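You operate a simulated robot arm through the tools that you are given. There is no shell and no other tool. Be economical: measure what you need, move in short steps, check, and stop when the job is done.

Carry out the task below with a simulated robot arm. There is one attempt and no reset: what you move stays moved.

TASK
Rivet both hinge pins, then lay the hinge in the green tray.
Fine: the hinge is in the press slide; knob on RIVET; start first with the slide at PIN 1, then at PIN 2, each time till the lamp is green; slide out.
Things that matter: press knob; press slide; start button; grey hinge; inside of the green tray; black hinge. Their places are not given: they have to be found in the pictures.

It is judged by the outcome, as a careful person would: the job done as asked, and still so three seconds after it is handed in. It fails if anything else is knocked over, pushed out of place, dropped, spilled or broken.

THE ROBOT
A 7-joint arm with a two-finger parallel gripper, fixed in place. Base frame: the origin is at the foot of the arm, x ahead of it, y to its left, z up; the work surface is at about z = 0.8. Lengths are in m, angles in degrees, forces in N, time in s.
With the tool pointing down near the work surface it reaches from about 0.3 to 0.7 m from the base axis. Its first joint turns from -66.0 to 66.0 degrees. Payload 1.57 kg.
Tool frame: the origin (TCP) lies between the finger pads and is the grasp point; the fingertips stand 0.03 m ahead of it; z points along the fingers, y is the line along which they close. The gripper opens to 0.11 m. The fingers are 0.024 m wide and 0.012 m thick; the gripper's body (0.048 by 0.112 m) begins 0.078 m behind the TCP.
Orientation is told as [roll, pitch, yaw] about the base's x, y, z axes, in that order, counted from this pose: with the fingers straight down and closing along the base's y, the tool's x points along the base's -x, its y along +y and its z along -z.

THE INTERFACE
- The arm moves only by the tool send_rows. Its argument "series" is a list of rows, each a list of 7 numbers: the shift along the tool's x, y, z in m, then the turn, a rotation vector about the tool's x, y, z in degrees, then the opening, from 0 (shut) to 1 (fully open). In form: [[x, y, z, rx, ry, rz, hand], ...]. A call has 1 to 20 rows; each row is the pose to reach, as a shift and turn from the pose commanded when the call began, along the tool's axes at that moment. A row lasts 0.2 s, in which the tool goes at most 0.05 m and 8.6 degrees; a call with a longer step from one row to the next is refused whole, and so is a gripper value outside its range. A pose out of reach is approached as far as the arm can. The call stops where the force on the tool passes 90 N (or 10 N more than at its start, if that is more) or the arm is blocked; 0.2 s more then pass. The fingers move at their own pace (about 0.108 m/s each) and stop on an object; they squeeze with about 40 N. The grip force told is the motor's: it shows also when the fingers shut on nothing. Time passes only in rows, and 0.2 s behind the last, so rows that repeat a pose let the fingers close. It gives the time, the measured TCP pose, the force on the tool (base axes), the opening and the grip force at its end, in the units of the frame above (readings bear some noise), and new pictures: "show" is both (left out), scene, wrist or none.
- Cameras (640 x 400 px; columns grow to the right, rows downward): "scene" is fixed at [0.168, -0.3899, 1.409]; the picture's right is [0.78, -0.63, 0.00], its down [-0.32, -0.40, -0.86] and it looks along [0.54, 0.67, -0.51] (base axes); focal length 334 px, centre (320, 200). "wrist" rides on the gripper at [-0.036, 0, -0.08] in the tool frame; the picture's right is [0.00, -1.00, 0.00], its down [0.97, 0.00, -0.24] and it looks along [0.24, 0.00, 0.97] (tool axes); focal length 218 px, centre (320, 200).
- point_at(camera, pixels): for up to 12 pixels [column, row] of the newest picture of that camera ("zoom" is the newest enlarged one), the place [x, y, z] in the base frame of the surface seen there, good to about 0.003 m. No time passes.
- zoom(camera, box): a new picture of the part [left, top, right, bottom] of that camera's present view, enlarged. No time passes.
- sign_off(): hands the job in; it is judged then, once.

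Work in short steps. Measure before you move; look again where a grasp or a placing could have gone wrong, and mend it. You have 80 turns and 120 pictures in all, those below and enlarged ones among them. Open the gripper and draw the arm clear of the work before you hand the job in, unless the task says otherwise; then end with one line.

The tools are called by a JSON object that holds its "fn" and its "kwargs". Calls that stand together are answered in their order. send_rows: Moves the arm, as the interface text tells. Its arguments: {"type":"object","properties":{"series":{"type":"array","items":{"type":"array","items":{"type":"number"}}},"show":{"type":"string","enum":["both","scene","wrist","none"]}},"required":["series"]} The other tools are called the same way: point_at (camera, pixels) gives the place of the surface under pixels of a picture; zoom (camera, box) takes an enlarged picture of a part of a camera's view; sign_off () hands the job in.

At the start:

```text
clock: 0.0
position: [0.4423, -0.0319, 1.1925]
tool_rot: [0.0, 0.0, 0.0]
contact_force: [0.9, 0.2, 0.6]
width: 0.1101
grip_force: 0.1
```

scene: 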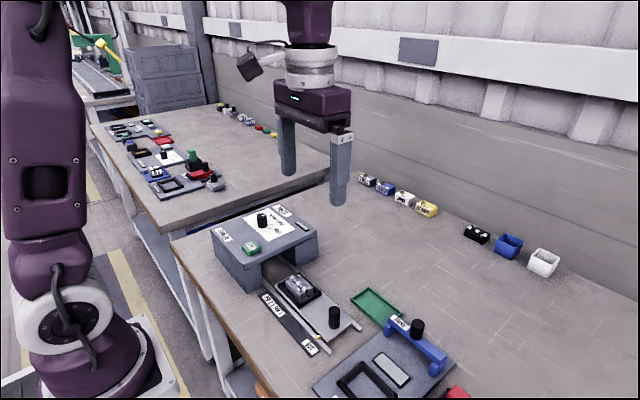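
wrist: 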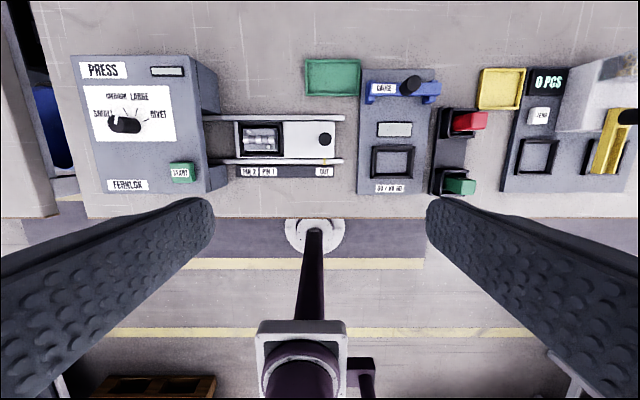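

The pictures show the press at left, slide with hinge, and the green tray. I zoom to read the labels.

{"fn": "zoom", "kwargs": {"camera": "wrist", "box": [70, 50, 230, 200]}}

{"fn": "zoom", "kwargs": {"camera": "wrist", "box": [200, 50, 370, 200]}}

{"fn": "zoom", "kwargs": {"camera": "scene", "box": [200, 190, 380, 360]}}

{"fn": "point_at", "kwargs": {"camera": "wrist", "pixels": [[125, 124], [180, 173], [325, 139], [262, 138], [332, 78], [250, 172], [268, 172], [324, 172], [305, 150], [90, 190], [200, 70], [240, 138]]}}

```text
2.67 times, centred on (150, 125) of wrist
```

zoom: 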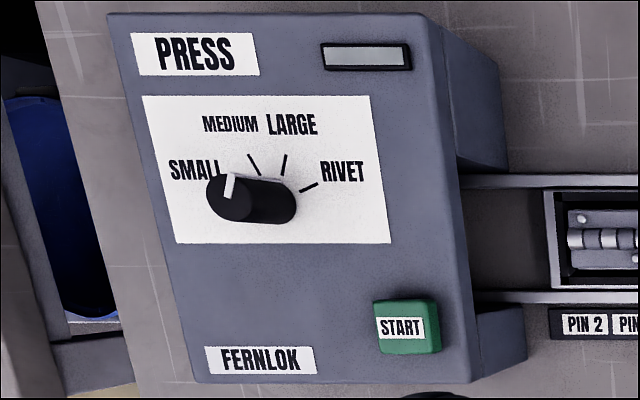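

```text
2.67 times, centred on (285, 125) of wrist
```

zoom: 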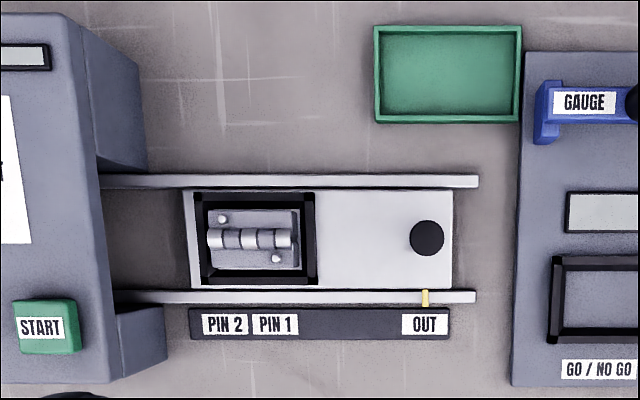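

```text
2.35 times, centred on (290, 275) of scene
```

zoom: 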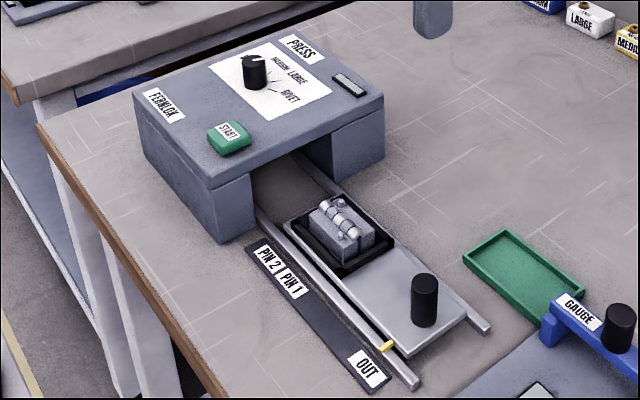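

```text
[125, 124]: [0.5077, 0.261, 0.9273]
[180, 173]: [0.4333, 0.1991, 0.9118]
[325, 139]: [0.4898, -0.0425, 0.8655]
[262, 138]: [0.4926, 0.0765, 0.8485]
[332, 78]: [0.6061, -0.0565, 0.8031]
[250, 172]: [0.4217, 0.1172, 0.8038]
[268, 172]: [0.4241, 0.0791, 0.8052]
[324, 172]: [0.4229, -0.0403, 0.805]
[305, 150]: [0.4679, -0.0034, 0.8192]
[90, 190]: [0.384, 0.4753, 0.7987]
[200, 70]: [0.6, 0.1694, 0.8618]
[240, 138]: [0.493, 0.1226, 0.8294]
```

The slide marker is at OUT and the knob is on SMALL, so I measure the dial ticks, knob and markers more closely.

{"fn": "zoom", "kwargs": {"camera": "wrist", "box": [90, 80, 180, 145]}}

{"fn": "zoom", "kwargs": {"camera": "scene", "box": [235, 200, 315, 250]}}

```text
6.15 times, centred on (135, 112) of wrist
```

zoom: 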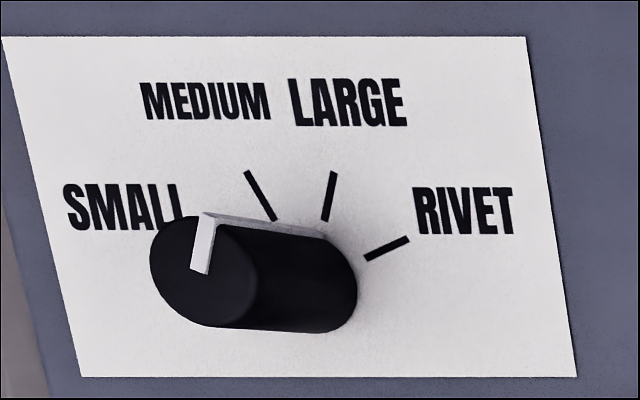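

```text
8.00 times, centred on (275, 225) of scene
```

zoom: 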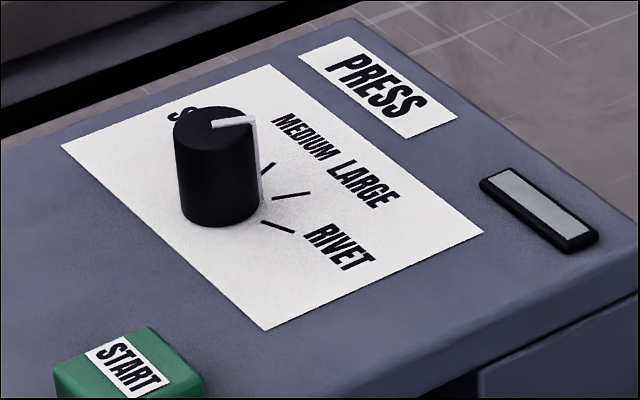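

{"fn": "point_at", "kwargs": {"camera": "zoom", "pixels": [[216, 125], [250, 121], [264, 223], [293, 233], [275, 198], [308, 193], [272, 164], [180, 135], [245, 135], [207, 110], [207, 150]]}}

{"fn": "point_at", "kwargs": {"camera": "wrist", "pixels": [[167, 71], [181, 163], [181, 182], [169, 172], [193, 172]]}}

```text
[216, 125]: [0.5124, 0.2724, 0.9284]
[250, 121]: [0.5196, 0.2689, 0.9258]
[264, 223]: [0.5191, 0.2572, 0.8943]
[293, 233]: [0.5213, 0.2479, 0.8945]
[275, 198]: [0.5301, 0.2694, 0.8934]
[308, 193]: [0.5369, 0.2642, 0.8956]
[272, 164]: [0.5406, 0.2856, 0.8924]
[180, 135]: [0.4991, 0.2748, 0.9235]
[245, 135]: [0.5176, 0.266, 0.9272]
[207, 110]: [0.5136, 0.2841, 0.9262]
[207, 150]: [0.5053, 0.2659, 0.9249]
```

```text
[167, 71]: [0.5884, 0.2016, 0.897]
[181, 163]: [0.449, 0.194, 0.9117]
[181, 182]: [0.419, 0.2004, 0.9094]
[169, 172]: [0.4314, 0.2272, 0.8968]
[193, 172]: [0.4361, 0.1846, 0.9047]
```

The dial is around (0.51, 0.27), so I hover above it for a straight-down look.

{"fn": "send_rows", "kwargs": {"series": [[-0.008, 0.038, 0.017, 0, 0, 0, 1], [-0.017, 0.077, 0.034, 0, 0, 0, 1], [-0.025, 0.115, 0.051, 0, 0, 0, 1], [-0.033, 0.153, 0.068, 0, 0, 0, 1], [-0.042, 0.191, 0.085, 0, 0, 0, 1], [-0.05, 0.229, 0.102, 0, 0, 0, 1], [-0.058, 0.268, 0.119, 0, 0, 0, 1], [-0.067, 0.306, 0.135, 0, 0, 0, 1], [-0.067, 0.306, 0.135, 0, 0, 0, 1]], "show": "wrist"}}

```text
clock: 2.0
position: [0.5094, 0.2777, 1.0572]
tool_rot: [-0.1, 0.1, 0.0]
contact_force: [-0.2, 0.3, 0.0]
width: 0.1099
grip_force: 0.2
```

wrist: 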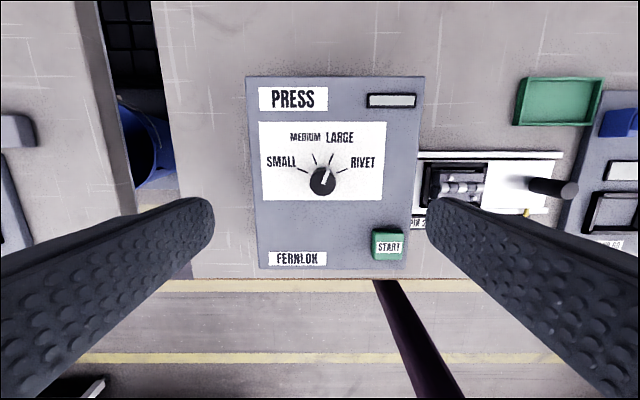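

{"fn": "zoom", "kwargs": {"camera": "wrist", "box": [280, 135, 370, 205]}}

```text
5.71 times, centred on (325, 170) of wrist
```

zoom: 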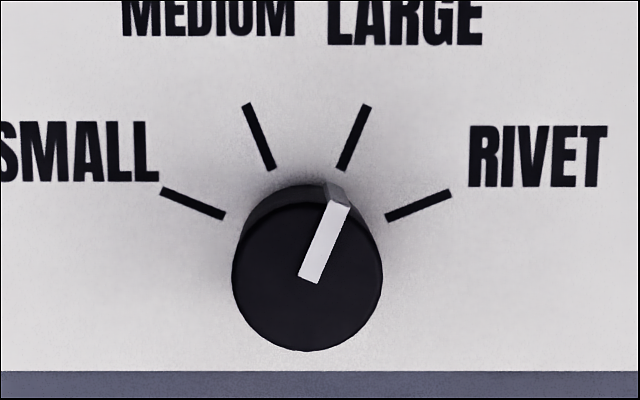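

The pointer sits on LARGE and RIVET is 45° further clockwise. I measure the knob's centre.

{"fn": "point_at", "kwargs": {"camera": "zoom", "pixels": [[240, 275], [376, 275], [308, 343], [308, 215], [308, 280], [342, 168], [368, 105], [387, 218], [450, 192], [223, 215], [272, 168]]}}

{"fn": "point_at", "kwargs": {"camera": "wrist", "pixels": [[372, 246], [402, 246], [388, 233], [388, 256], [388, 245]]}}

```text
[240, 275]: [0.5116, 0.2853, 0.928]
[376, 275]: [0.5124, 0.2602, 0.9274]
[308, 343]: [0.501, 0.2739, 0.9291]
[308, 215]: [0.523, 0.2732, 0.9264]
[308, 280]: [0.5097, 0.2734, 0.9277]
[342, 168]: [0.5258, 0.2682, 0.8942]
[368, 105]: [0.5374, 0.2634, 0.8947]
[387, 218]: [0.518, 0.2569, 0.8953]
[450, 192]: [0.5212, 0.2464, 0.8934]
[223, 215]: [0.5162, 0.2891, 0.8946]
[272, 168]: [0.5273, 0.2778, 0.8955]
```

```text
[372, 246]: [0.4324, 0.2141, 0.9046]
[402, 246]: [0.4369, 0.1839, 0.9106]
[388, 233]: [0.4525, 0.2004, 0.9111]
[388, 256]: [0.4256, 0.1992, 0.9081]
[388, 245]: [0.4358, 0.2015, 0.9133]
```

Knob centre is (0.5115, 0.273), top 0.927. I lower over it and grip.

{"fn": "send_rows", "kwargs": {"series": [[-0.002, -0.0045, 0.04, 0, 0, 0, 0.6], [-0.002, -0.0045, 0.08, 0, 0, 0, 0.6], [-0.002, -0.0045, 0.105, 0, 0, 0, 0.6], [-0.002, -0.0045, 0.125, 0, 0, 0, 0.6], [-0.002, -0.0045, 0.125, 0, 0, 0, 0.2], [-0.002, -0.0045, 0.125, 0, 0, 0, 0.1], [-0.002, -0.0045, 0.125, 0, 0, 0, 0.1]], "show": "both"}}

```text
clock: 3.6
position: [0.5089, 0.272, 0.9306]
tool_rot: [0.2, 0.1, 0.1]
contact_force: [-1.1, 25.3, -4.7]
width: 0.0328
grip_force: 12.3
```

scene: 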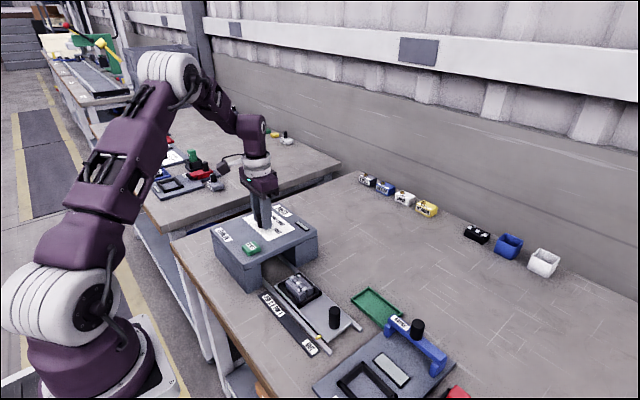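
wrist: 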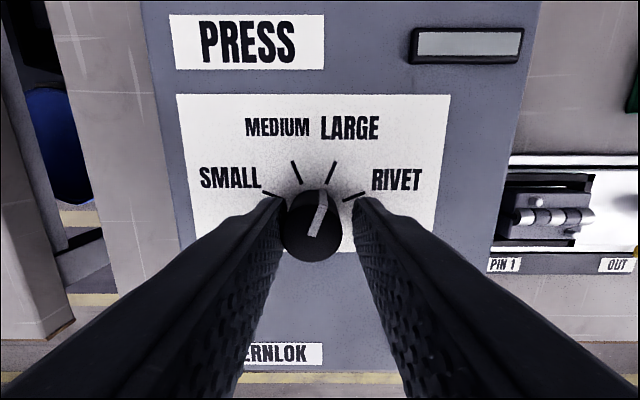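

The knob is slightly to +y of the grip and one finger touches (25 N), so I shift 3 mm and close fully.

{"fn": "send_rows", "kwargs": {"series": [[-0.002, 0.0035, 0, 0, 0, 0, 0.35], [-0.002, 0.0035, 0, 0, 0, 0, 0.3], [-0.002, 0.0035, 0, 0, 0, 0, 0.2], [-0.002, 0.0035, 0, 0, 0, 0, 0.15], [-0.002, 0.0035, 0, 0, 0, 0, 0.1], [-0.002, 0.0035, 0, 0, 0, 0, 0.1]], "show": "wrist"}}

```text
clock: 5.0
position: [0.5124, 0.275, 0.9315]
tool_rot: [0.1, 0.0, 0.2]
contact_force: [2.5, 20.3, -5.4]
width: 0.0256
grip_force: 37.0
```

wrist: 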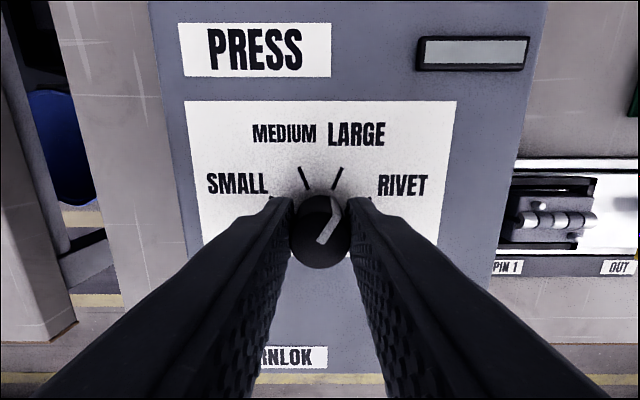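

Gripped well; I turn 45° clockwise (tool +z), easing 2 mm more in +y.

{"fn": "send_rows", "kwargs": {"series": [[0, 0.002, 0, 0, 0, 8, 0.1], [0, 0.002, 0, 0, 0, 16, 0.1], [0, 0.002, 0, 0, 0, 24, 0.1], [0, 0.002, 0, 0, 0, 32, 0.1], [0, 0.002, 0, 0, 0, 40, 0.1], [0, 0.002, 0, 0, 0, 45.5, 0.1], [0, 0.002, 0, 0, 0, 45.5, 0.1]], "show": "wrist"}}

```text
clock: 6.6
position: [0.5119, 0.2721, 0.9304]
tool_rot: [-0.5, -0.2, -45.8]
contact_force: [-11.4, -43.1, -0.2]
width: 0.0257
grip_force: 37.4
```

wrist: 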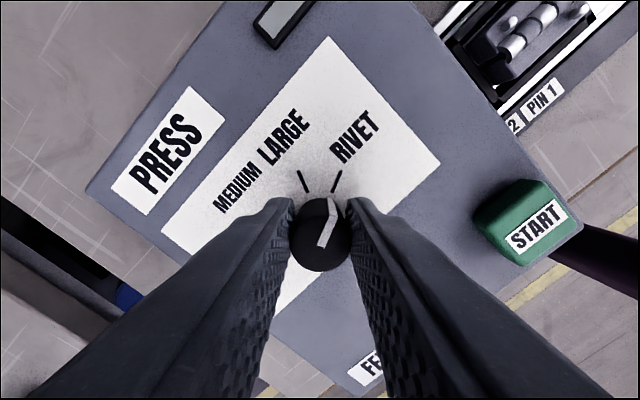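

The pointer now aims at the RIVET tick. I release, rise, then turn back.

{"fn": "send_rows", "kwargs": {"series": [[0, 0, 0, 0, 0, 0, 0.5], [0, 0, 0, 0, 0, 0, 0.5], [0, 0, -0.04, 0, 0, 0, 0.5], [0, 0, -0.08, 0, 0, 0, 0.5], [0, 0, -0.12, 0, 0, -8, 0.5], [0, 0, -0.12, 0, 0, -16, 0.5], [0, 0, -0.12, 0, 0, -24, 0.5], [0, 0, -0.12, 0, 0, -32, 0.5], [0, 0, -0.12, 0, 0, -40, 0.5], [0, 0, -0.12, 0, 0, -45.5, 0.5], [0, 0, -0.12, 0, 0, -45.5, 0.5]], "show": "wrist"}}

{"fn": "zoom", "kwargs": {"camera": "wrist", "box": [280, 135, 370, 205]}}

```text
clock: 9.0
position: [0.5141, 0.276, 1.0513]
tool_rot: [0.0, 0.1, 0.2]
contact_force: [0.5, -0.6, 0.3]
width: 0.055
grip_force: 0.0
```

wrist: 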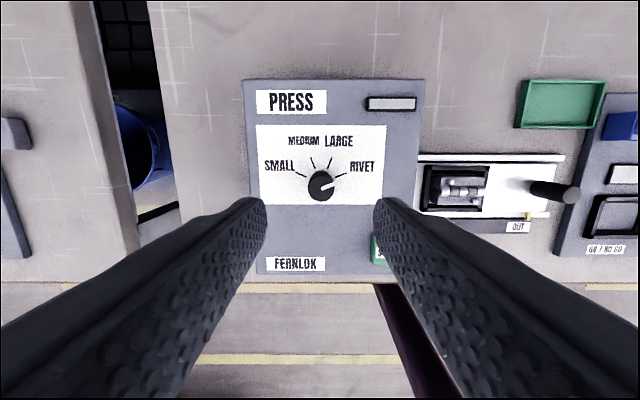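

```text
5.71 times, centred on (325, 170) of wrist
```

zoom: 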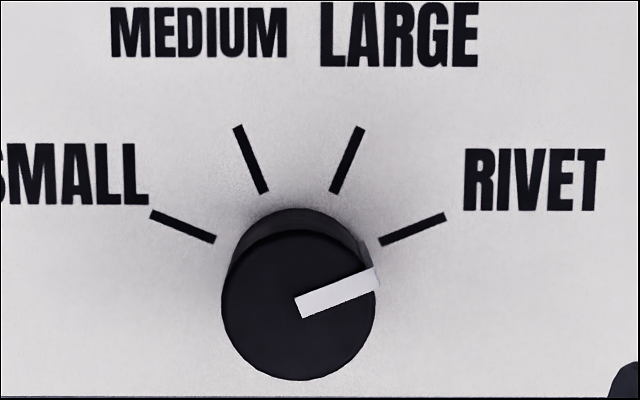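

The knob is on RIVET. Next I hover over the slide handle near (0.49, -0.043).

{"fn": "send_rows", "kwargs": {"series": [[0.003, -0.045, 0, 0, 0, 0, 0.5], [0.006, -0.09, 0, 0, 0, 0, 0.5], [0.009, -0.135, 0, 0, 0, 0, 0.5], [0.012, -0.18, 0, 0, 0, 0, 0.5], [0.015, -0.225, 0.01, 0, 0, 0, 0.5], [0.018, -0.27, 0.02, 0, 0, 0, 0.5], [0.022, -0.3, 0.04, 0, 0, 0, 0.5], [0.024, -0.318, 0.06, 0, 0, 0, 0.5], [0.024, -0.318, 0.06, 0, 0, 0, 0.5]], "show": "wrist"}}

```text
clock: 11.0
position: [0.4916, -0.0437, 0.9898]
tool_rot: [0.0, 0.0, 0.1]
contact_force: [0.8, 0.2, 0.3]
width: 0.0549
grip_force: 0.1
```

wrist: 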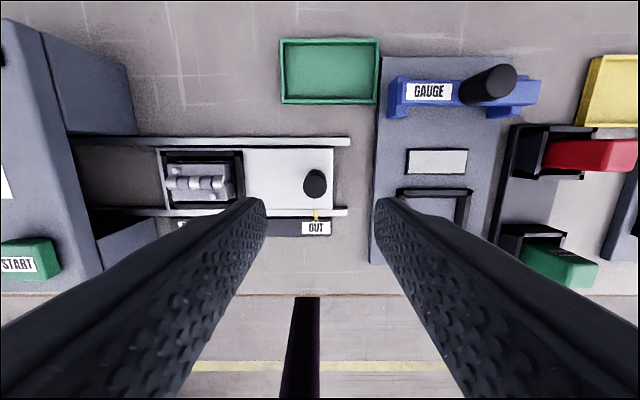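

{"fn": "point_at", "kwargs": {"camera": "wrist", "pixels": [[316, 181], [307, 182], [325, 182], [316, 171], [316, 192], [317, 215], [316, 228], [182, 225], [200, 184], [333, 150], [290, 165]]}}

{"fn": "zoom", "kwargs": {"camera": "wrist", "box": [140, 130, 350, 250]}}

```text
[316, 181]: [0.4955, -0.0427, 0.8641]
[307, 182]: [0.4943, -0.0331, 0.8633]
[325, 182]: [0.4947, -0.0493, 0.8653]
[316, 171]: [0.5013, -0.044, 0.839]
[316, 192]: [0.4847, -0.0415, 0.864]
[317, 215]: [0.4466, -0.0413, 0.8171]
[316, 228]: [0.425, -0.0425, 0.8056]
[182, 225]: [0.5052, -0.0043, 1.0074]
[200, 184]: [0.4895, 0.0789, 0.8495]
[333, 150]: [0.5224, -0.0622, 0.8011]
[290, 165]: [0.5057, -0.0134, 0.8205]
```

```text
3.05 times, centred on (245, 190) of wrist
```

zoom: 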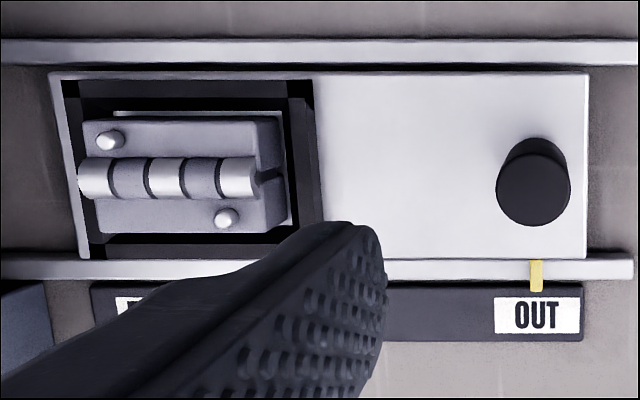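

Handle centre is (0.492, -0.042), top 0.864. I descend and grip.

{"fn": "send_rows", "kwargs": {"series": [[0, 0.002, 0.045, 0, 0, 0, 0.5], [0, 0.002, 0.09, 0, 0, 0, 0.5], [0, 0.002, 0.13, 0, 0, 0, 0.5], [0, 0.002, 0.13, 0, 0, 0, 0.3], [0, 0.002, 0.13, 0, 0, 0, 0.1], [0, 0.002, 0.13, 0, 0, 0, 0.1], [0, 0.002, 0.13, 0, 0, 0, 0.1]], "show": "wrist"}}

```text
clock: 12.6
position: [0.4917, -0.0396, 0.861]
tool_rot: [0.0, -0.1, 0.1]
contact_force: [-0.7, 9.8, -14.0]
width: 0.0238
grip_force: 35.8
```

wrist: 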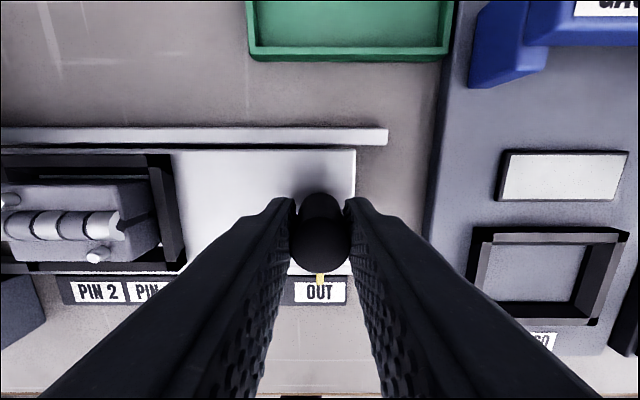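

{"fn": "point_at", "kwargs": {"camera": "wrist", "pixels": [[75, 292], [122, 290], [128, 290], [295, 292], [345, 292], [319, 278]]}}

{"fn": "send_rows", "kwargs": {"series": [[0, 0.025, 0, 0, 0, 0, 0.1], [0, 0.05, 0, 0, 0, 0, 0.1], [0, 0.075, 0, 0, 0, 0, 0.1], [0, 0.1, 0, 0, 0, 0, 0.1], [0, 0.119, 0, 0, 0, 0, 0.1], [0, 0.119, 0, 0, 0, 0, 0.1]]}}

```text
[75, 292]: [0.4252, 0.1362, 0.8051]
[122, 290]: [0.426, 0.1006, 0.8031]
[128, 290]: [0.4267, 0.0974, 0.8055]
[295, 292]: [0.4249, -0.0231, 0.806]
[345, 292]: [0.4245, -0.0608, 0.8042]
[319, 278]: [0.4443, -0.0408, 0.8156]
```

```text
clock: 14.0
position: [0.4904, 0.0792, 0.8624]
tool_rot: [0.0, -0.2, -0.1]
contact_force: [-0.5, -0.5, 63.6]
width: 0.0234
grip_force: 35.6
```

scene: 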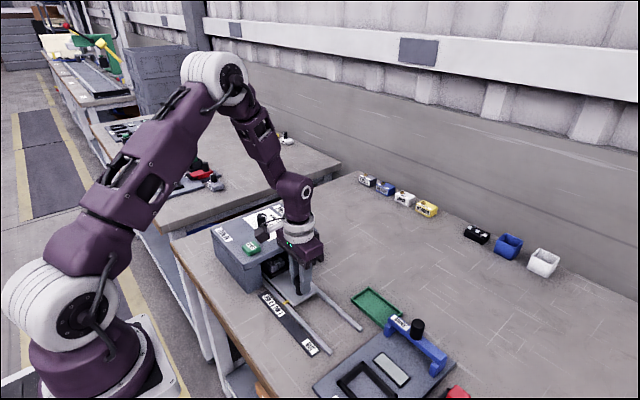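
wrist: 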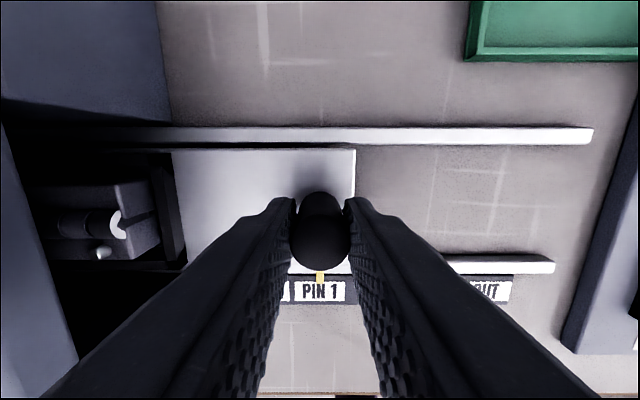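

The marker is on PIN 1. I release, rise slightly, and check alignment.

{"fn": "send_rows", "kwargs": {"series": [[0, 0, -0.001, 0, 0, 0, 0.4], [0, 0, -0.002, 0, 0, 0, 0.4], [0, 0, -0.04, 0, 0, 0, 0.4], [0, 0, -0.09, 0, 0, 0, 0.4], [0, 0, -0.13, 0, 0, 0, 0.4], [0, 0, -0.13, 0, 0, 0, 0.1], [0, 0, -0.13, 0, 0, 0, 0]], "show": "both"}}

{"fn": "zoom", "kwargs": {"camera": "wrist", "box": [240, 140, 400, 260]}}

```text
clock: 15.6
position: [0.4902, 0.0803, 0.9944]
tool_rot: [0.1, -0.1, 0.0]
contact_force: [0.3, -1.0, -0.2]
width: 0.0
grip_force: 20.8
```

scene: 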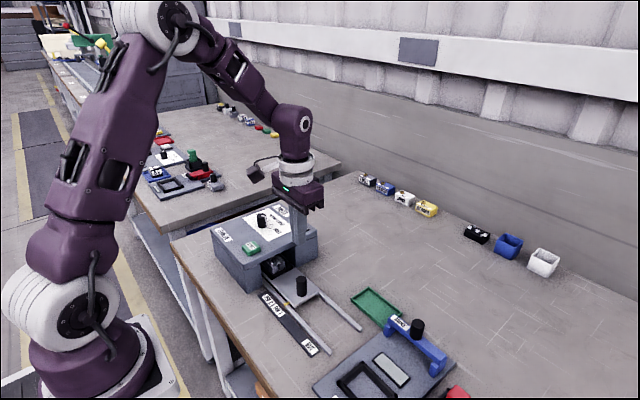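
wrist: 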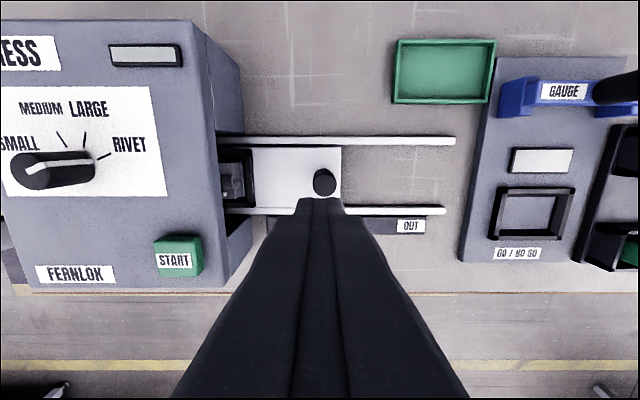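

```text
3.33 times, centred on (320, 200) of wrist
```

zoom: 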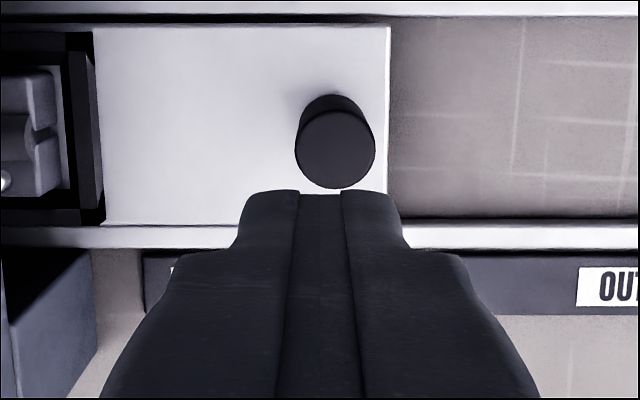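

Now, with fingers closed, I hover over START (0.437, 0.199).

{"fn": "send_rows", "kwargs": {"series": [[0.015, 0.03, 0, 0, 0, 0, 0], [0.03, 0.065, 0, 0, 0, 0, 0], [0.045, 0.1, 0, 0, 0, 0, 0], [0.0535, 0.119, 0.02, 0, 0, 0, 0], [0.0535, 0.119, 0.035, 0, 0, 0, 0], [0.0535, 0.119, 0.035, 0, 0, 0, 0]], "show": "both"}}

{"fn": "zoom", "kwargs": {"camera": "scene", "box": [200, 190, 380, 360]}}

```text
clock: 17.0
position: [0.4368, 0.1986, 0.9541]
tool_rot: [0.0, 0.0, 0.0]
contact_force: [-0.2, -0.6, -0.1]
width: 0.0003
grip_force: 21.4
```

scene: 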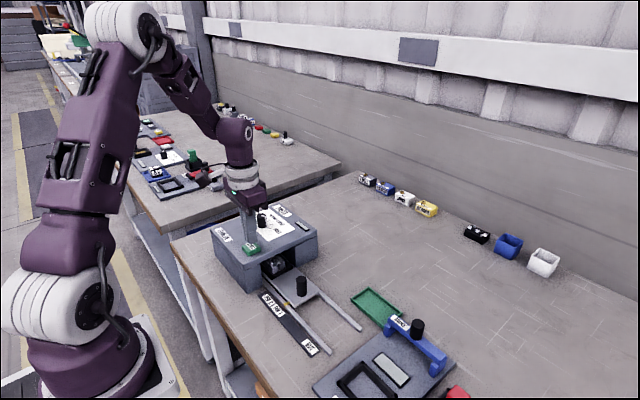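
wrist: 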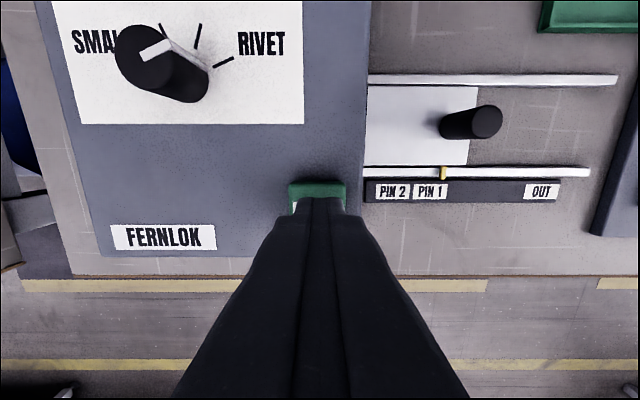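

```text
2.35 times, centred on (290, 275) of scene
```

zoom: 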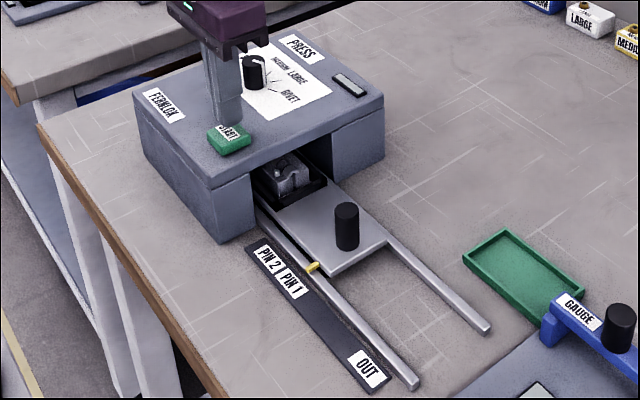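

The marker looks slightly right of the PIN 1 label (443 vs 429), so I measure it.

{"fn": "zoom", "kwargs": {"camera": "wrist", "box": [360, 150, 480, 220]}}

{"fn": "point_at", "kwargs": {"camera": "wrist", "pixels": [[443, 171], [443, 177], [429, 191], [393, 191], [541, 191], [412, 191], [447, 191]]}}

```text
5.33 times, centred on (420, 185) of wrist
```

zoom: 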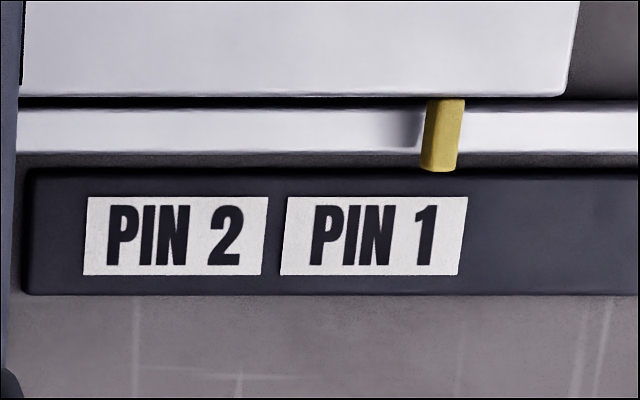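

```text
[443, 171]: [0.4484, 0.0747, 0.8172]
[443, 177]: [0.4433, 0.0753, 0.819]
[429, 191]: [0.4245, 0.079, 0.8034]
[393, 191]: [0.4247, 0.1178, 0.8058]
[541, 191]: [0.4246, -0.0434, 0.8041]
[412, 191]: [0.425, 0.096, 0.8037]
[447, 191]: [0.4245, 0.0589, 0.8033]
```

The marker sits about 2–4 mm short of PIN 1, so I go back, regrip the handle and nudge it.

{"fn": "send_rows", "kwargs": {"series": [[0, 0, -0.035, 0, 0, 0, 0.1], [-0.018, -0.04, -0.04, 0, 0, 0, 0.3], [-0.036, -0.08, -0.04, 0, 0, 0, 0.5], [-0.055, -0.1215, -0.04, 0, 0, 0, 0.5], [-0.055, -0.1215, 0.005, 0, 0, 0, 0.5], [-0.055, -0.1215, 0.05, 0, 0, 0, 0.5], [-0.055, -0.1215, 0.093, 0, 0, 0, 0.5], [-0.055, -0.1215, 0.093, 0, 0, 0, 0.3], [-0.055, -0.1215, 0.093, 0, 0, 0, 0.1], [-0.055, -0.1215, 0.093, 0, 0, 0, 0.1], [-0.055, -0.1215, 0.093, 0, 0, 0, 0.1]], "show": "wrist"}}

{"fn": "zoom", "kwargs": {"camera": "wrist", "box": [260, 180, 380, 310]}}

```text
clock: 19.4
position: [0.4885, 0.0758, 0.8627]
tool_rot: [0.0, 0.0, 0.0]
contact_force: [2.3, -1.7, -15.5]
width: 0.0235
grip_force: 35.3
```

wrist: 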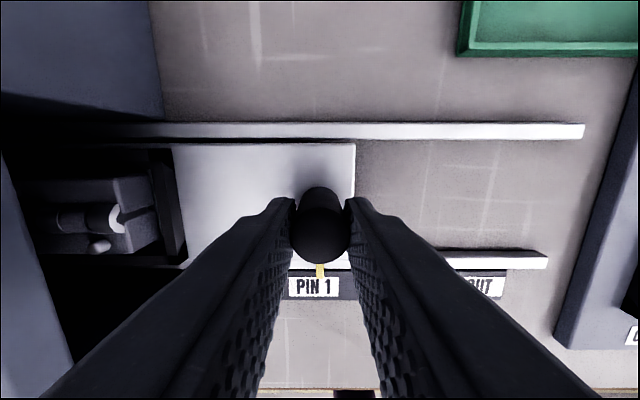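

```text
3.08 times, centred on (320, 245) of wrist
```

zoom: 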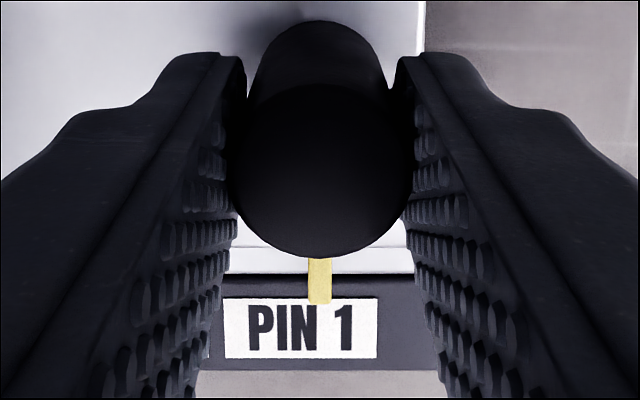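

The marker is ~4 mm right of PIN 1's centre. I nudge +4 mm in y.

{"fn": "send_rows", "kwargs": {"series": [[0, 0.002, 0, 0, 0, 0, 0.1], [0, 0.004, 0, 0, 0, 0, 0.1], [0, 0.0045, 0, 0, 0, 0, 0.1], [0, 0.0045, 0, 0, 0, 0, 0.1]], "show": "wrist"}}

{"fn": "zoom", "kwargs": {"camera": "wrist", "box": [260, 180, 380, 310]}}

```text
clock: 20.4
position: [0.488, 0.0791, 0.8631]
tool_rot: [0.0, 0.3, -0.1]
contact_force: [-14.9, -0.8, 3.0]
width: 0.0235
grip_force: 35.9
```

wrist: 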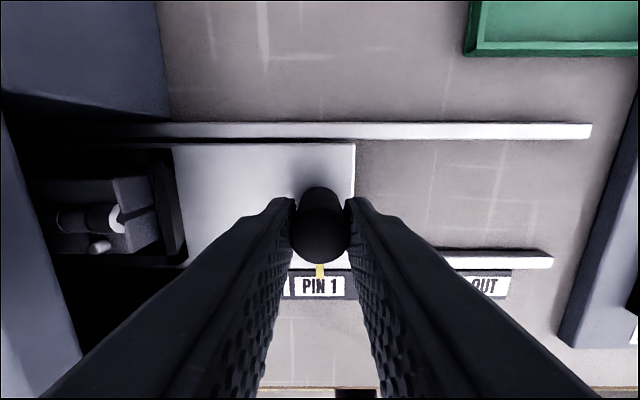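

```text
3.08 times, centred on (320, 245) of wrist
```

zoom: 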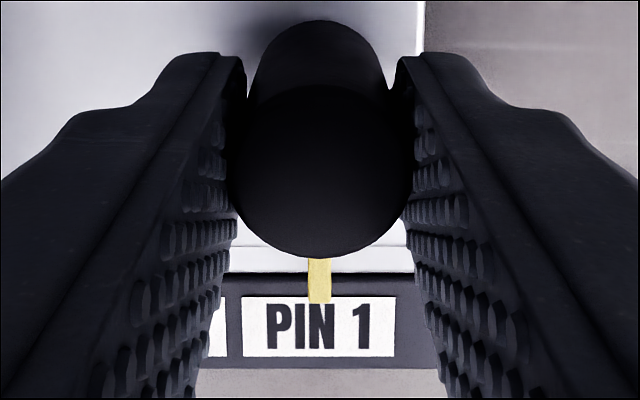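

Aligned now. I release in place without lifting, to see whether it drifts.

{"fn": "send_rows", "kwargs": {"series": [[0, 0, 0, 0, 0, 0, 0.25], [0, 0, 0, 0, 0, 0, 0.3], [0, 0, 0, 0, 0, 0, 0.4], [0, 0, 0, 0, 0, 0, 0.4]], "show": "wrist"}}

{"fn": "zoom", "kwargs": {"camera": "wrist", "box": [260, 180, 380, 310]}}

```text
clock: 21.4
position: [0.4917, 0.0795, 0.8635]
tool_rot: [-0.1, 0.0, 0.0]
contact_force: [-0.9, 0.5, 0.3]
width: 0.0441
grip_force: 0.1
```

wrist: 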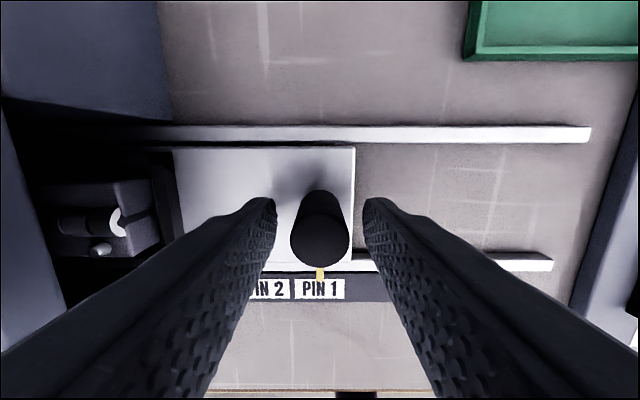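

```text
3.08 times, centred on (320, 245) of wrist
```

zoom: 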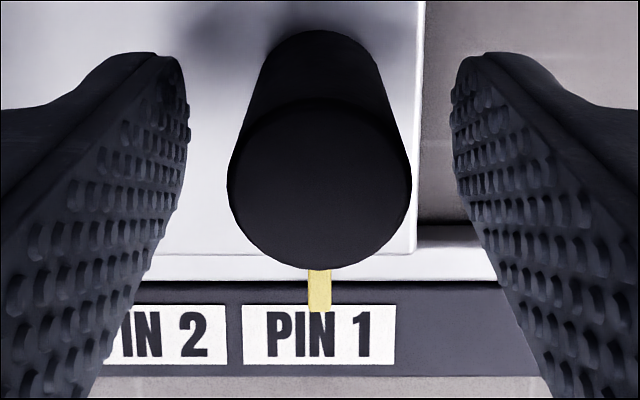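

No drift. I rise and go back over START with the fingers shut.

{"fn": "send_rows", "kwargs": {"series": [[0, 0, -0.045, 0, 0, 0, 0.4], [0, 0, -0.09, 0, 0, 0, 0.4], [0, 0, -0.13, 0, 0, 0, 0.4], [0.018, 0.04, -0.13, 0, 0, 0, 0.1], [0.036, 0.08, -0.13, 0, 0, 0, 0], [0.0545, 0.119, -0.13, 0, 0, 0, 0], [0.0545, 0.119, -0.09, 0, 0, 0, 0], [0.0545, 0.119, -0.09, 0, 0, 0, 0]], "show": "wrist"}}

{"fn": "zoom", "kwargs": {"camera": "wrist", "box": [360, 150, 480, 220]}}

```text
clock: 23.2
position: [0.4368, 0.2008, 0.9511]
tool_rot: [0.1, 0.1, 0.1]
contact_force: [0.3, -0.8, -0.3]
width: 0.0
grip_force: 21.3
```

wrist: 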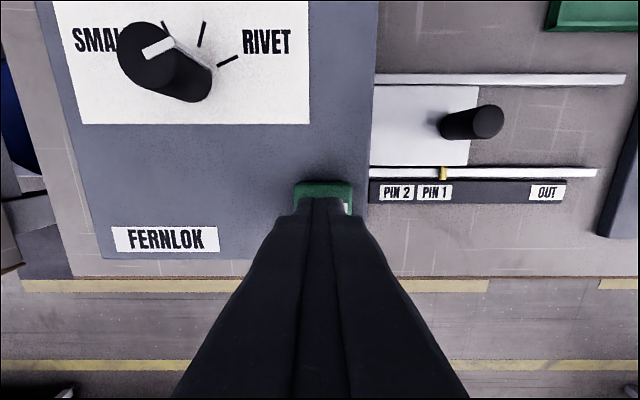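

```text
5.33 times, centred on (420, 185) of wrist
```

zoom: 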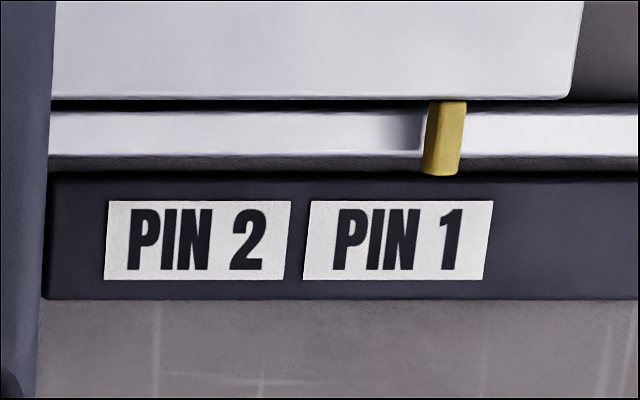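

The marker is now on PIN 1. I press START gently, then lift.

{"fn": "send_rows", "kwargs": {"series": [[0.002, 0, 0.006, 0, 0, 0, 0], [0.002, 0, 0.01, 0, 0, 0, 0], [0.002, 0, 0.013, 0, 0, 0, 0], [0.002, 0, 0.015, 0, 0, 0, 0]], "show": "scene"}}

{"fn": "zoom", "kwargs": {"camera": "scene", "box": [200, 190, 340, 300]}}

```text
clock: 24.2
position: [0.4348, 0.2009, 0.9378]
tool_rot: [0.0, 0.0, 0.0]
contact_force: [-0.4, 0.0, 2.3]
width: 0.0001
grip_force: 22.1
```

scene: 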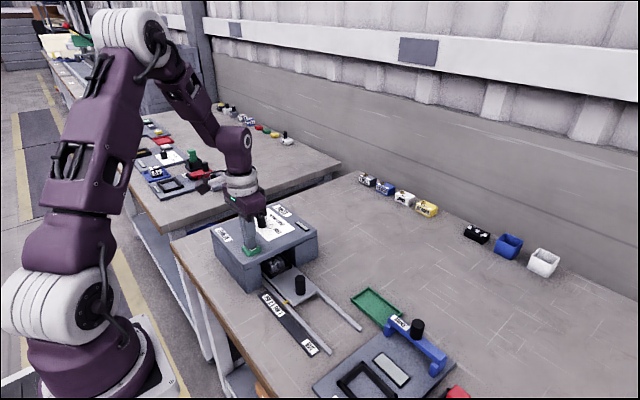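

```text
3.64 times, centred on (270, 245) of scene
```

zoom: 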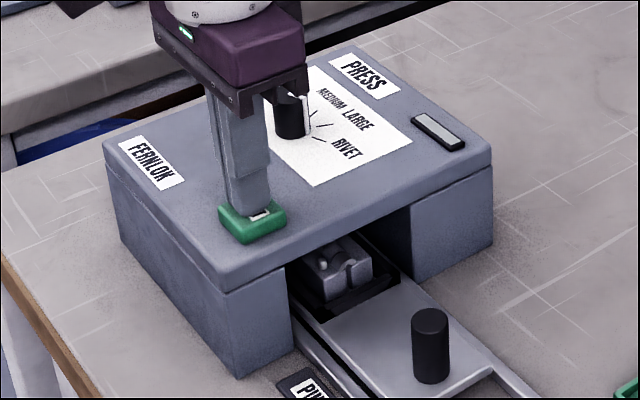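

Only 2.3 N so far, so I press a bit further.

{"fn": "send_rows", "kwargs": {"series": [[0, 0, 0.002, 0, 0, 0, 0], [0, 0, 0.004, 0, 0, 0, 0], [0, 0, 0.006, 0, 0, 0, 0]], "show": "scene"}}

{"fn": "zoom", "kwargs": {"camera": "scene", "box": [200, 190, 340, 300]}}

```text
clock: 25.0
position: [0.4338, 0.1998, 0.9333]
tool_rot: [0.1, -0.1, 0.0]
contact_force: [1.4, 1.0, 18.3]
width: 0.0
grip_force: 21.5
```

scene: 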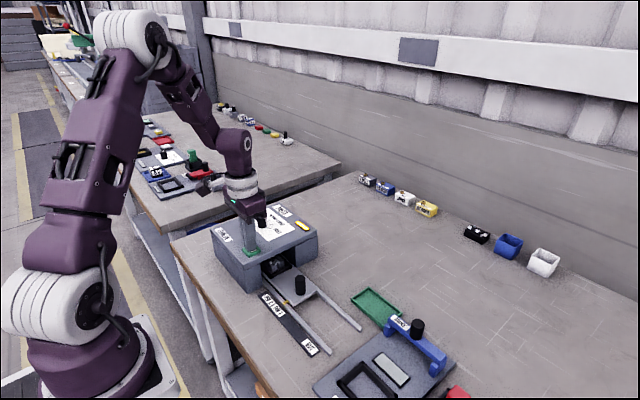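

```text
3.64 times, centred on (270, 245) of scene
```

zoom: 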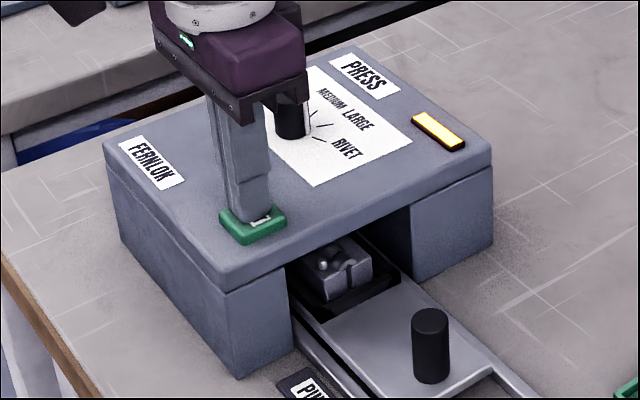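

The lamp has gone yellow, so the press is running. I lift off the button and wait for green.

{"fn": "send_rows", "kwargs": {"series": [[0, 0, -0.02, 0, 0, 0, 0], [0, 0, -0.05, 0, 0, 0, 0], [0, 0, -0.06, 0, 0, 0, 0], [0, 0, -0.06, 0, 0, 0, 0], [0, 0, -0.06, 0, 0, 0, 0], [0, 0, -0.06, 0, 0, 0, 0], [0, 0, -0.06, 0, 0, 0, 0], [0, 0, -0.06, 0, 0, 0, 0], [0, 0, -0.06, 0, 0, 0, 0], [0, 0, -0.06, 0, 0, 0, 0]], "show": "scene"}}

{"fn": "zoom", "kwargs": {"camera": "scene", "box": [200, 190, 340, 300]}}

```text
clock: 27.2
position: [0.4345, 0.1988, 0.9923]
tool_rot: [0.1, 0.0, 0.0]
contact_force: [-0.7, 0.2, -0.3]
width: 0.0
grip_force: 21.8
```

scene: 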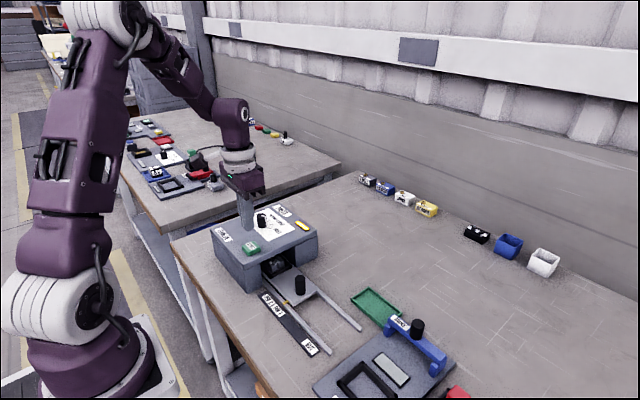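

```text
3.64 times, centred on (270, 245) of scene
```

zoom: 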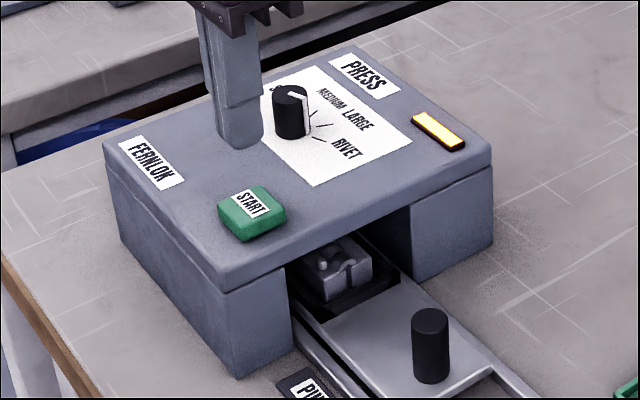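

Still yellow, so I wait 4 s more.

{"fn": "send_rows", "kwargs": {"series": [[0, 0, 0, 0, 0, 0, 0], [0, 0, 0, 0, 0, 0, 0], [0, 0, 0, 0, 0, 0, 0], [0, 0, 0, 0, 0, 0, 0], [0, 0, 0, 0, 0, 0, 0], [0, 0, 0, 0, 0, 0, 0], [0, 0, 0, 0, 0, 0, 0], [0, 0, 0, 0, 0, 0, 0], [0, 0, 0, 0, 0, 0, 0], [0, 0, 0, 0, 0, 0, 0], [0, 0, 0, 0, 0, 0, 0], [0, 0, 0, 0, 0, 0, 0], [0, 0, 0, 0, 0, 0, 0], [0, 0, 0, 0, 0, 0, 0], [0, 0, 0, 0, 0, 0, 0], [0, 0, 0, 0, 0, 0, 0], [0, 0, 0, 0, 0, 0, 0], [0, 0, 0, 0, 0, 0, 0], [0, 0, 0, 0, 0, 0, 0]], "show": "scene"}}

```text
clock: 31.2
position: [0.4344, 0.1983, 0.9924]
tool_rot: [0.0, 0.0, 0.0]
contact_force: [0.8, 0.3, 0.7]
width: 0.0003
grip_force: 21.4
```

scene: 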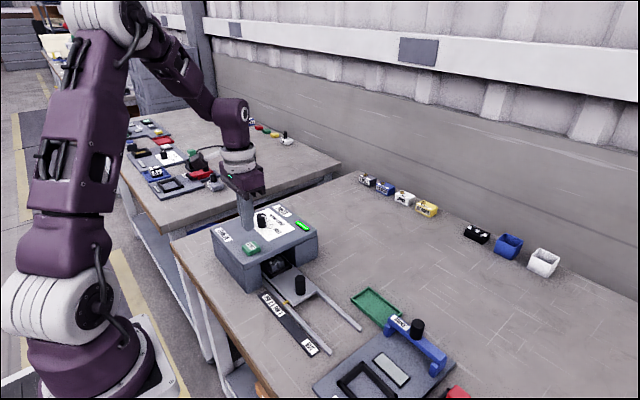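

Green. Back to the handle: grip and push to PIN 2 (another ~38.5 mm).

{"fn": "send_rows", "kwargs": {"series": [[-0.019, -0.04, 0, 0, 0, 0, 0.2], [-0.038, -0.08, 0, 0, 0, 0, 0.4], [-0.057, -0.1195, 0, 0, 0, 0, 0.45], [-0.057, -0.1195, 0.045, 0, 0, 0, 0.45], [-0.057, -0.1195, 0.09, 0, 0, 0, 0.45], [-0.057, -0.1195, 0.13, 0, 0, 0, 0.45], [-0.057, -0.1195, 0.13, 0, 0, 0, 0.3], [-0.057, -0.1195, 0.13, 0, 0, 0, 0.1], [-0.057, -0.1195, 0.13, 0, 0, 0, 0.1], [-0.057, -0.1195, 0.13, 0, 0, 0, 0.1], [-0.057, -0.1, 0.13, 0, 0, 0, 0.1], [-0.057, -0.0815, 0.13, 0, 0, 0, 0.1], [-0.057, -0.0815, 0.13, 0, 0, 0, 0.1]], "show": "wrist"}}

{"fn": "zoom", "kwargs": {"camera": "wrist", "box": [260, 180, 380, 310]}}

```text
clock: 34.0
position: [0.4892, 0.1205, 0.8617]
tool_rot: [-0.1, 0.3, -0.1]
contact_force: [-9.4, -5.2, -10.9]
width: 0.0237
grip_force: 35.6
```

wrist: 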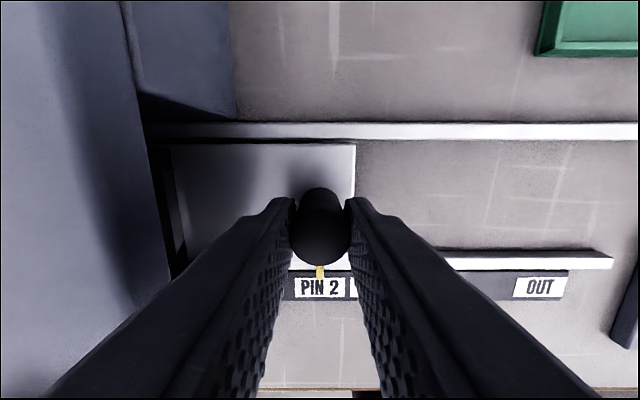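

```text
3.08 times, centred on (320, 245) of wrist
```

zoom: 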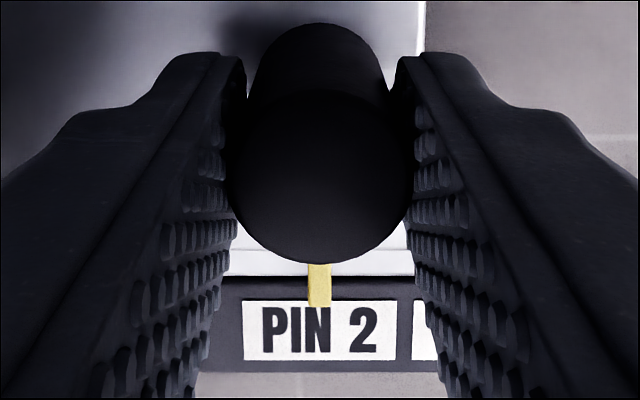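

Aligned on PIN 2. I release in place, then rise and move to START.

{"fn": "send_rows", "kwargs": {"series": [[0, 0, 0, 0, 0, 0, 0.25], [0, 0, 0, 0, 0, 0, 0.3], [0, 0, 0, 0, 0, 0, 0.38], [0, 0, 0, 0, 0, 0, 0.38], [0, 0, -0.045, 0, 0, 0, 0.38], [0, 0, -0.09, 0, 0, 0, 0.38], [0, 0, -0.13, 0, 0, 0, 0.38], [0.028, 0.04, -0.13, 0, 0, 0, 0.1], [0.055, 0.08, -0.13, 0, 0, 0, 0], [0.055, 0.08, -0.09, 0, 0, 0, 0], [0.055, 0.08, -0.09, 0, 0, 0, 0]], "show": "wrist"}}

{"fn": "zoom", "kwargs": {"camera": "wrist", "box": [360, 150, 480, 220]}}

```text
clock: 36.4
position: [0.4374, 0.1952, 0.9532]
tool_rot: [0.0, 0.0, 0.0]
contact_force: [0.6, 0.5, 0.7]
width: 0.0
grip_force: 21.5
```

wrist: 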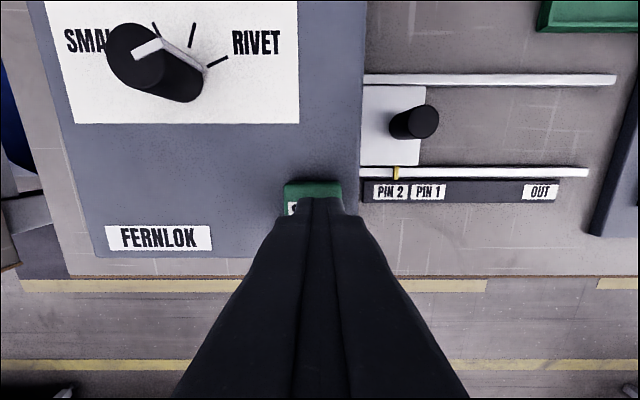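

```text
5.33 times, centred on (420, 185) of wrist
```

zoom: 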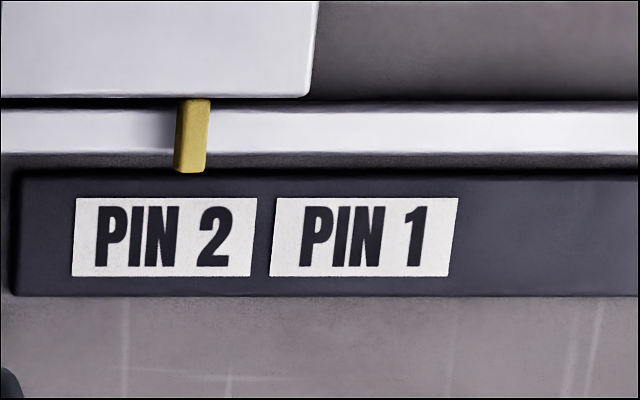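

The slide is on PIN 2. I press START the same way.

{"fn": "send_rows", "kwargs": {"series": [[0.002, 0.003, 0.008, 0, 0, 0, 0], [0.002, 0.003, 0.014, 0, 0, 0, 0], [0.002, 0.003, 0.018, 0, 0, 0, 0], [0.002, 0.003, 0.021, 0, 0, 0, 0], [0.002, 0.003, 0.0225, 0, 0, 0, 0]], "show": "scene"}}

```text
clock: 37.6
position: [0.4355, 0.2004, 0.9304]
tool_rot: [-0.1, -0.1, -0.1]
contact_force: [0.4, -12.8, 36.7]
width: 0.0002
grip_force: 21.1
```

scene: 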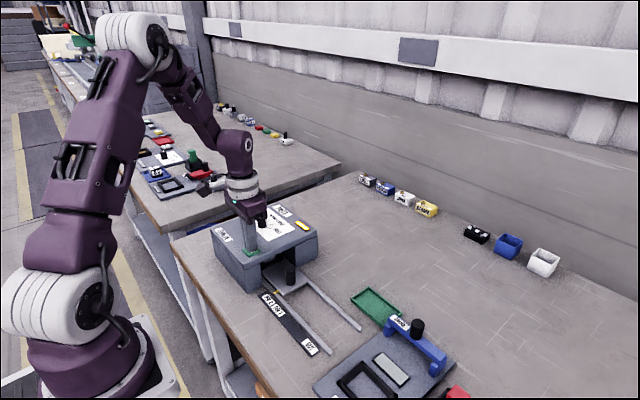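

Yellow again. I lift and wait.

{"fn": "send_rows", "kwargs": {"series": [[0, 0, -0.02, 0, 0, 0, 0], [0, 0, -0.05, 0, 0, 0, 0], [0, 0, -0.063, 0, 0, 0, 0], [0, 0, -0.063, 0, 0, 0, 0], [0, 0, -0.063, 0, 0, 0, 0], [0, 0, -0.063, 0, 0, 0, 0], [0, 0, -0.063, 0, 0, 0, 0], [0, 0, -0.063, 0, 0, 0, 0], [0, 0, -0.063, 0, 0, 0, 0], [0, 0, -0.063, 0, 0, 0, 0], [0, 0, -0.063, 0, 0, 0, 0], [0, 0, -0.063, 0, 0, 0, 0], [0, 0, -0.063, 0, 0, 0, 0], [0, 0, -0.063, 0, 0, 0, 0], [0, 0, -0.063, 0, 0, 0, 0], [0, 0, -0.063, 0, 0, 0, 0], [0, 0, -0.063, 0, 0, 0, 0], [0, 0, -0.063, 0, 0, 0, 0], [0, 0, -0.063, 0, 0, 0, 0], [0, 0, -0.063, 0, 0, 0, 0]], "show": "none"}}

{"fn": "send_rows", "kwargs": {"series": [[0, 0, 0, 0, 0, 0, 0], [0, 0, 0, 0, 0, 0, 0], [0, 0, 0, 0, 0, 0, 0], [0, 0, 0, 0, 0, 0, 0], [0, 0, 0, 0, 0, 0, 0], [0, 0, 0, 0, 0, 0, 0], [0, 0, 0, 0, 0, 0, 0], [0, 0, 0, 0, 0, 0, 0]], "show": "scene"}}

```text
clock: 41.8
position: [0.4358, 0.202, 0.9935]
tool_rot: [0.0, 0.1, 0.0]
contact_force: [-0.3, -0.2, -0.5]
width: 0.0
grip_force: 21.7
```

```text
clock: 43.6
position: [0.4344, 0.2016, 0.9935]
tool_rot: [0.0, 0.0, 0.0]
contact_force: [-0.4, 0.1, 0.0]
width: 0.0001
grip_force: 21.7
```

scene: 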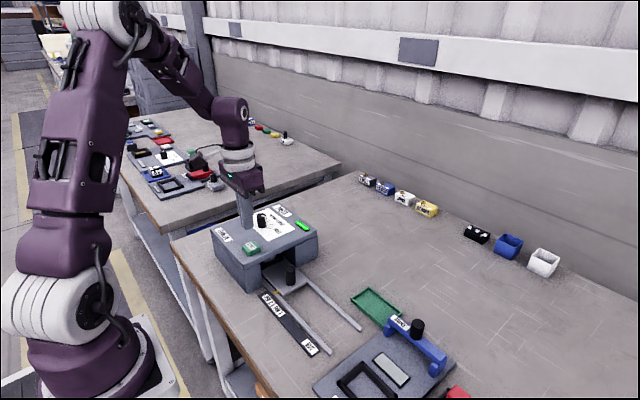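

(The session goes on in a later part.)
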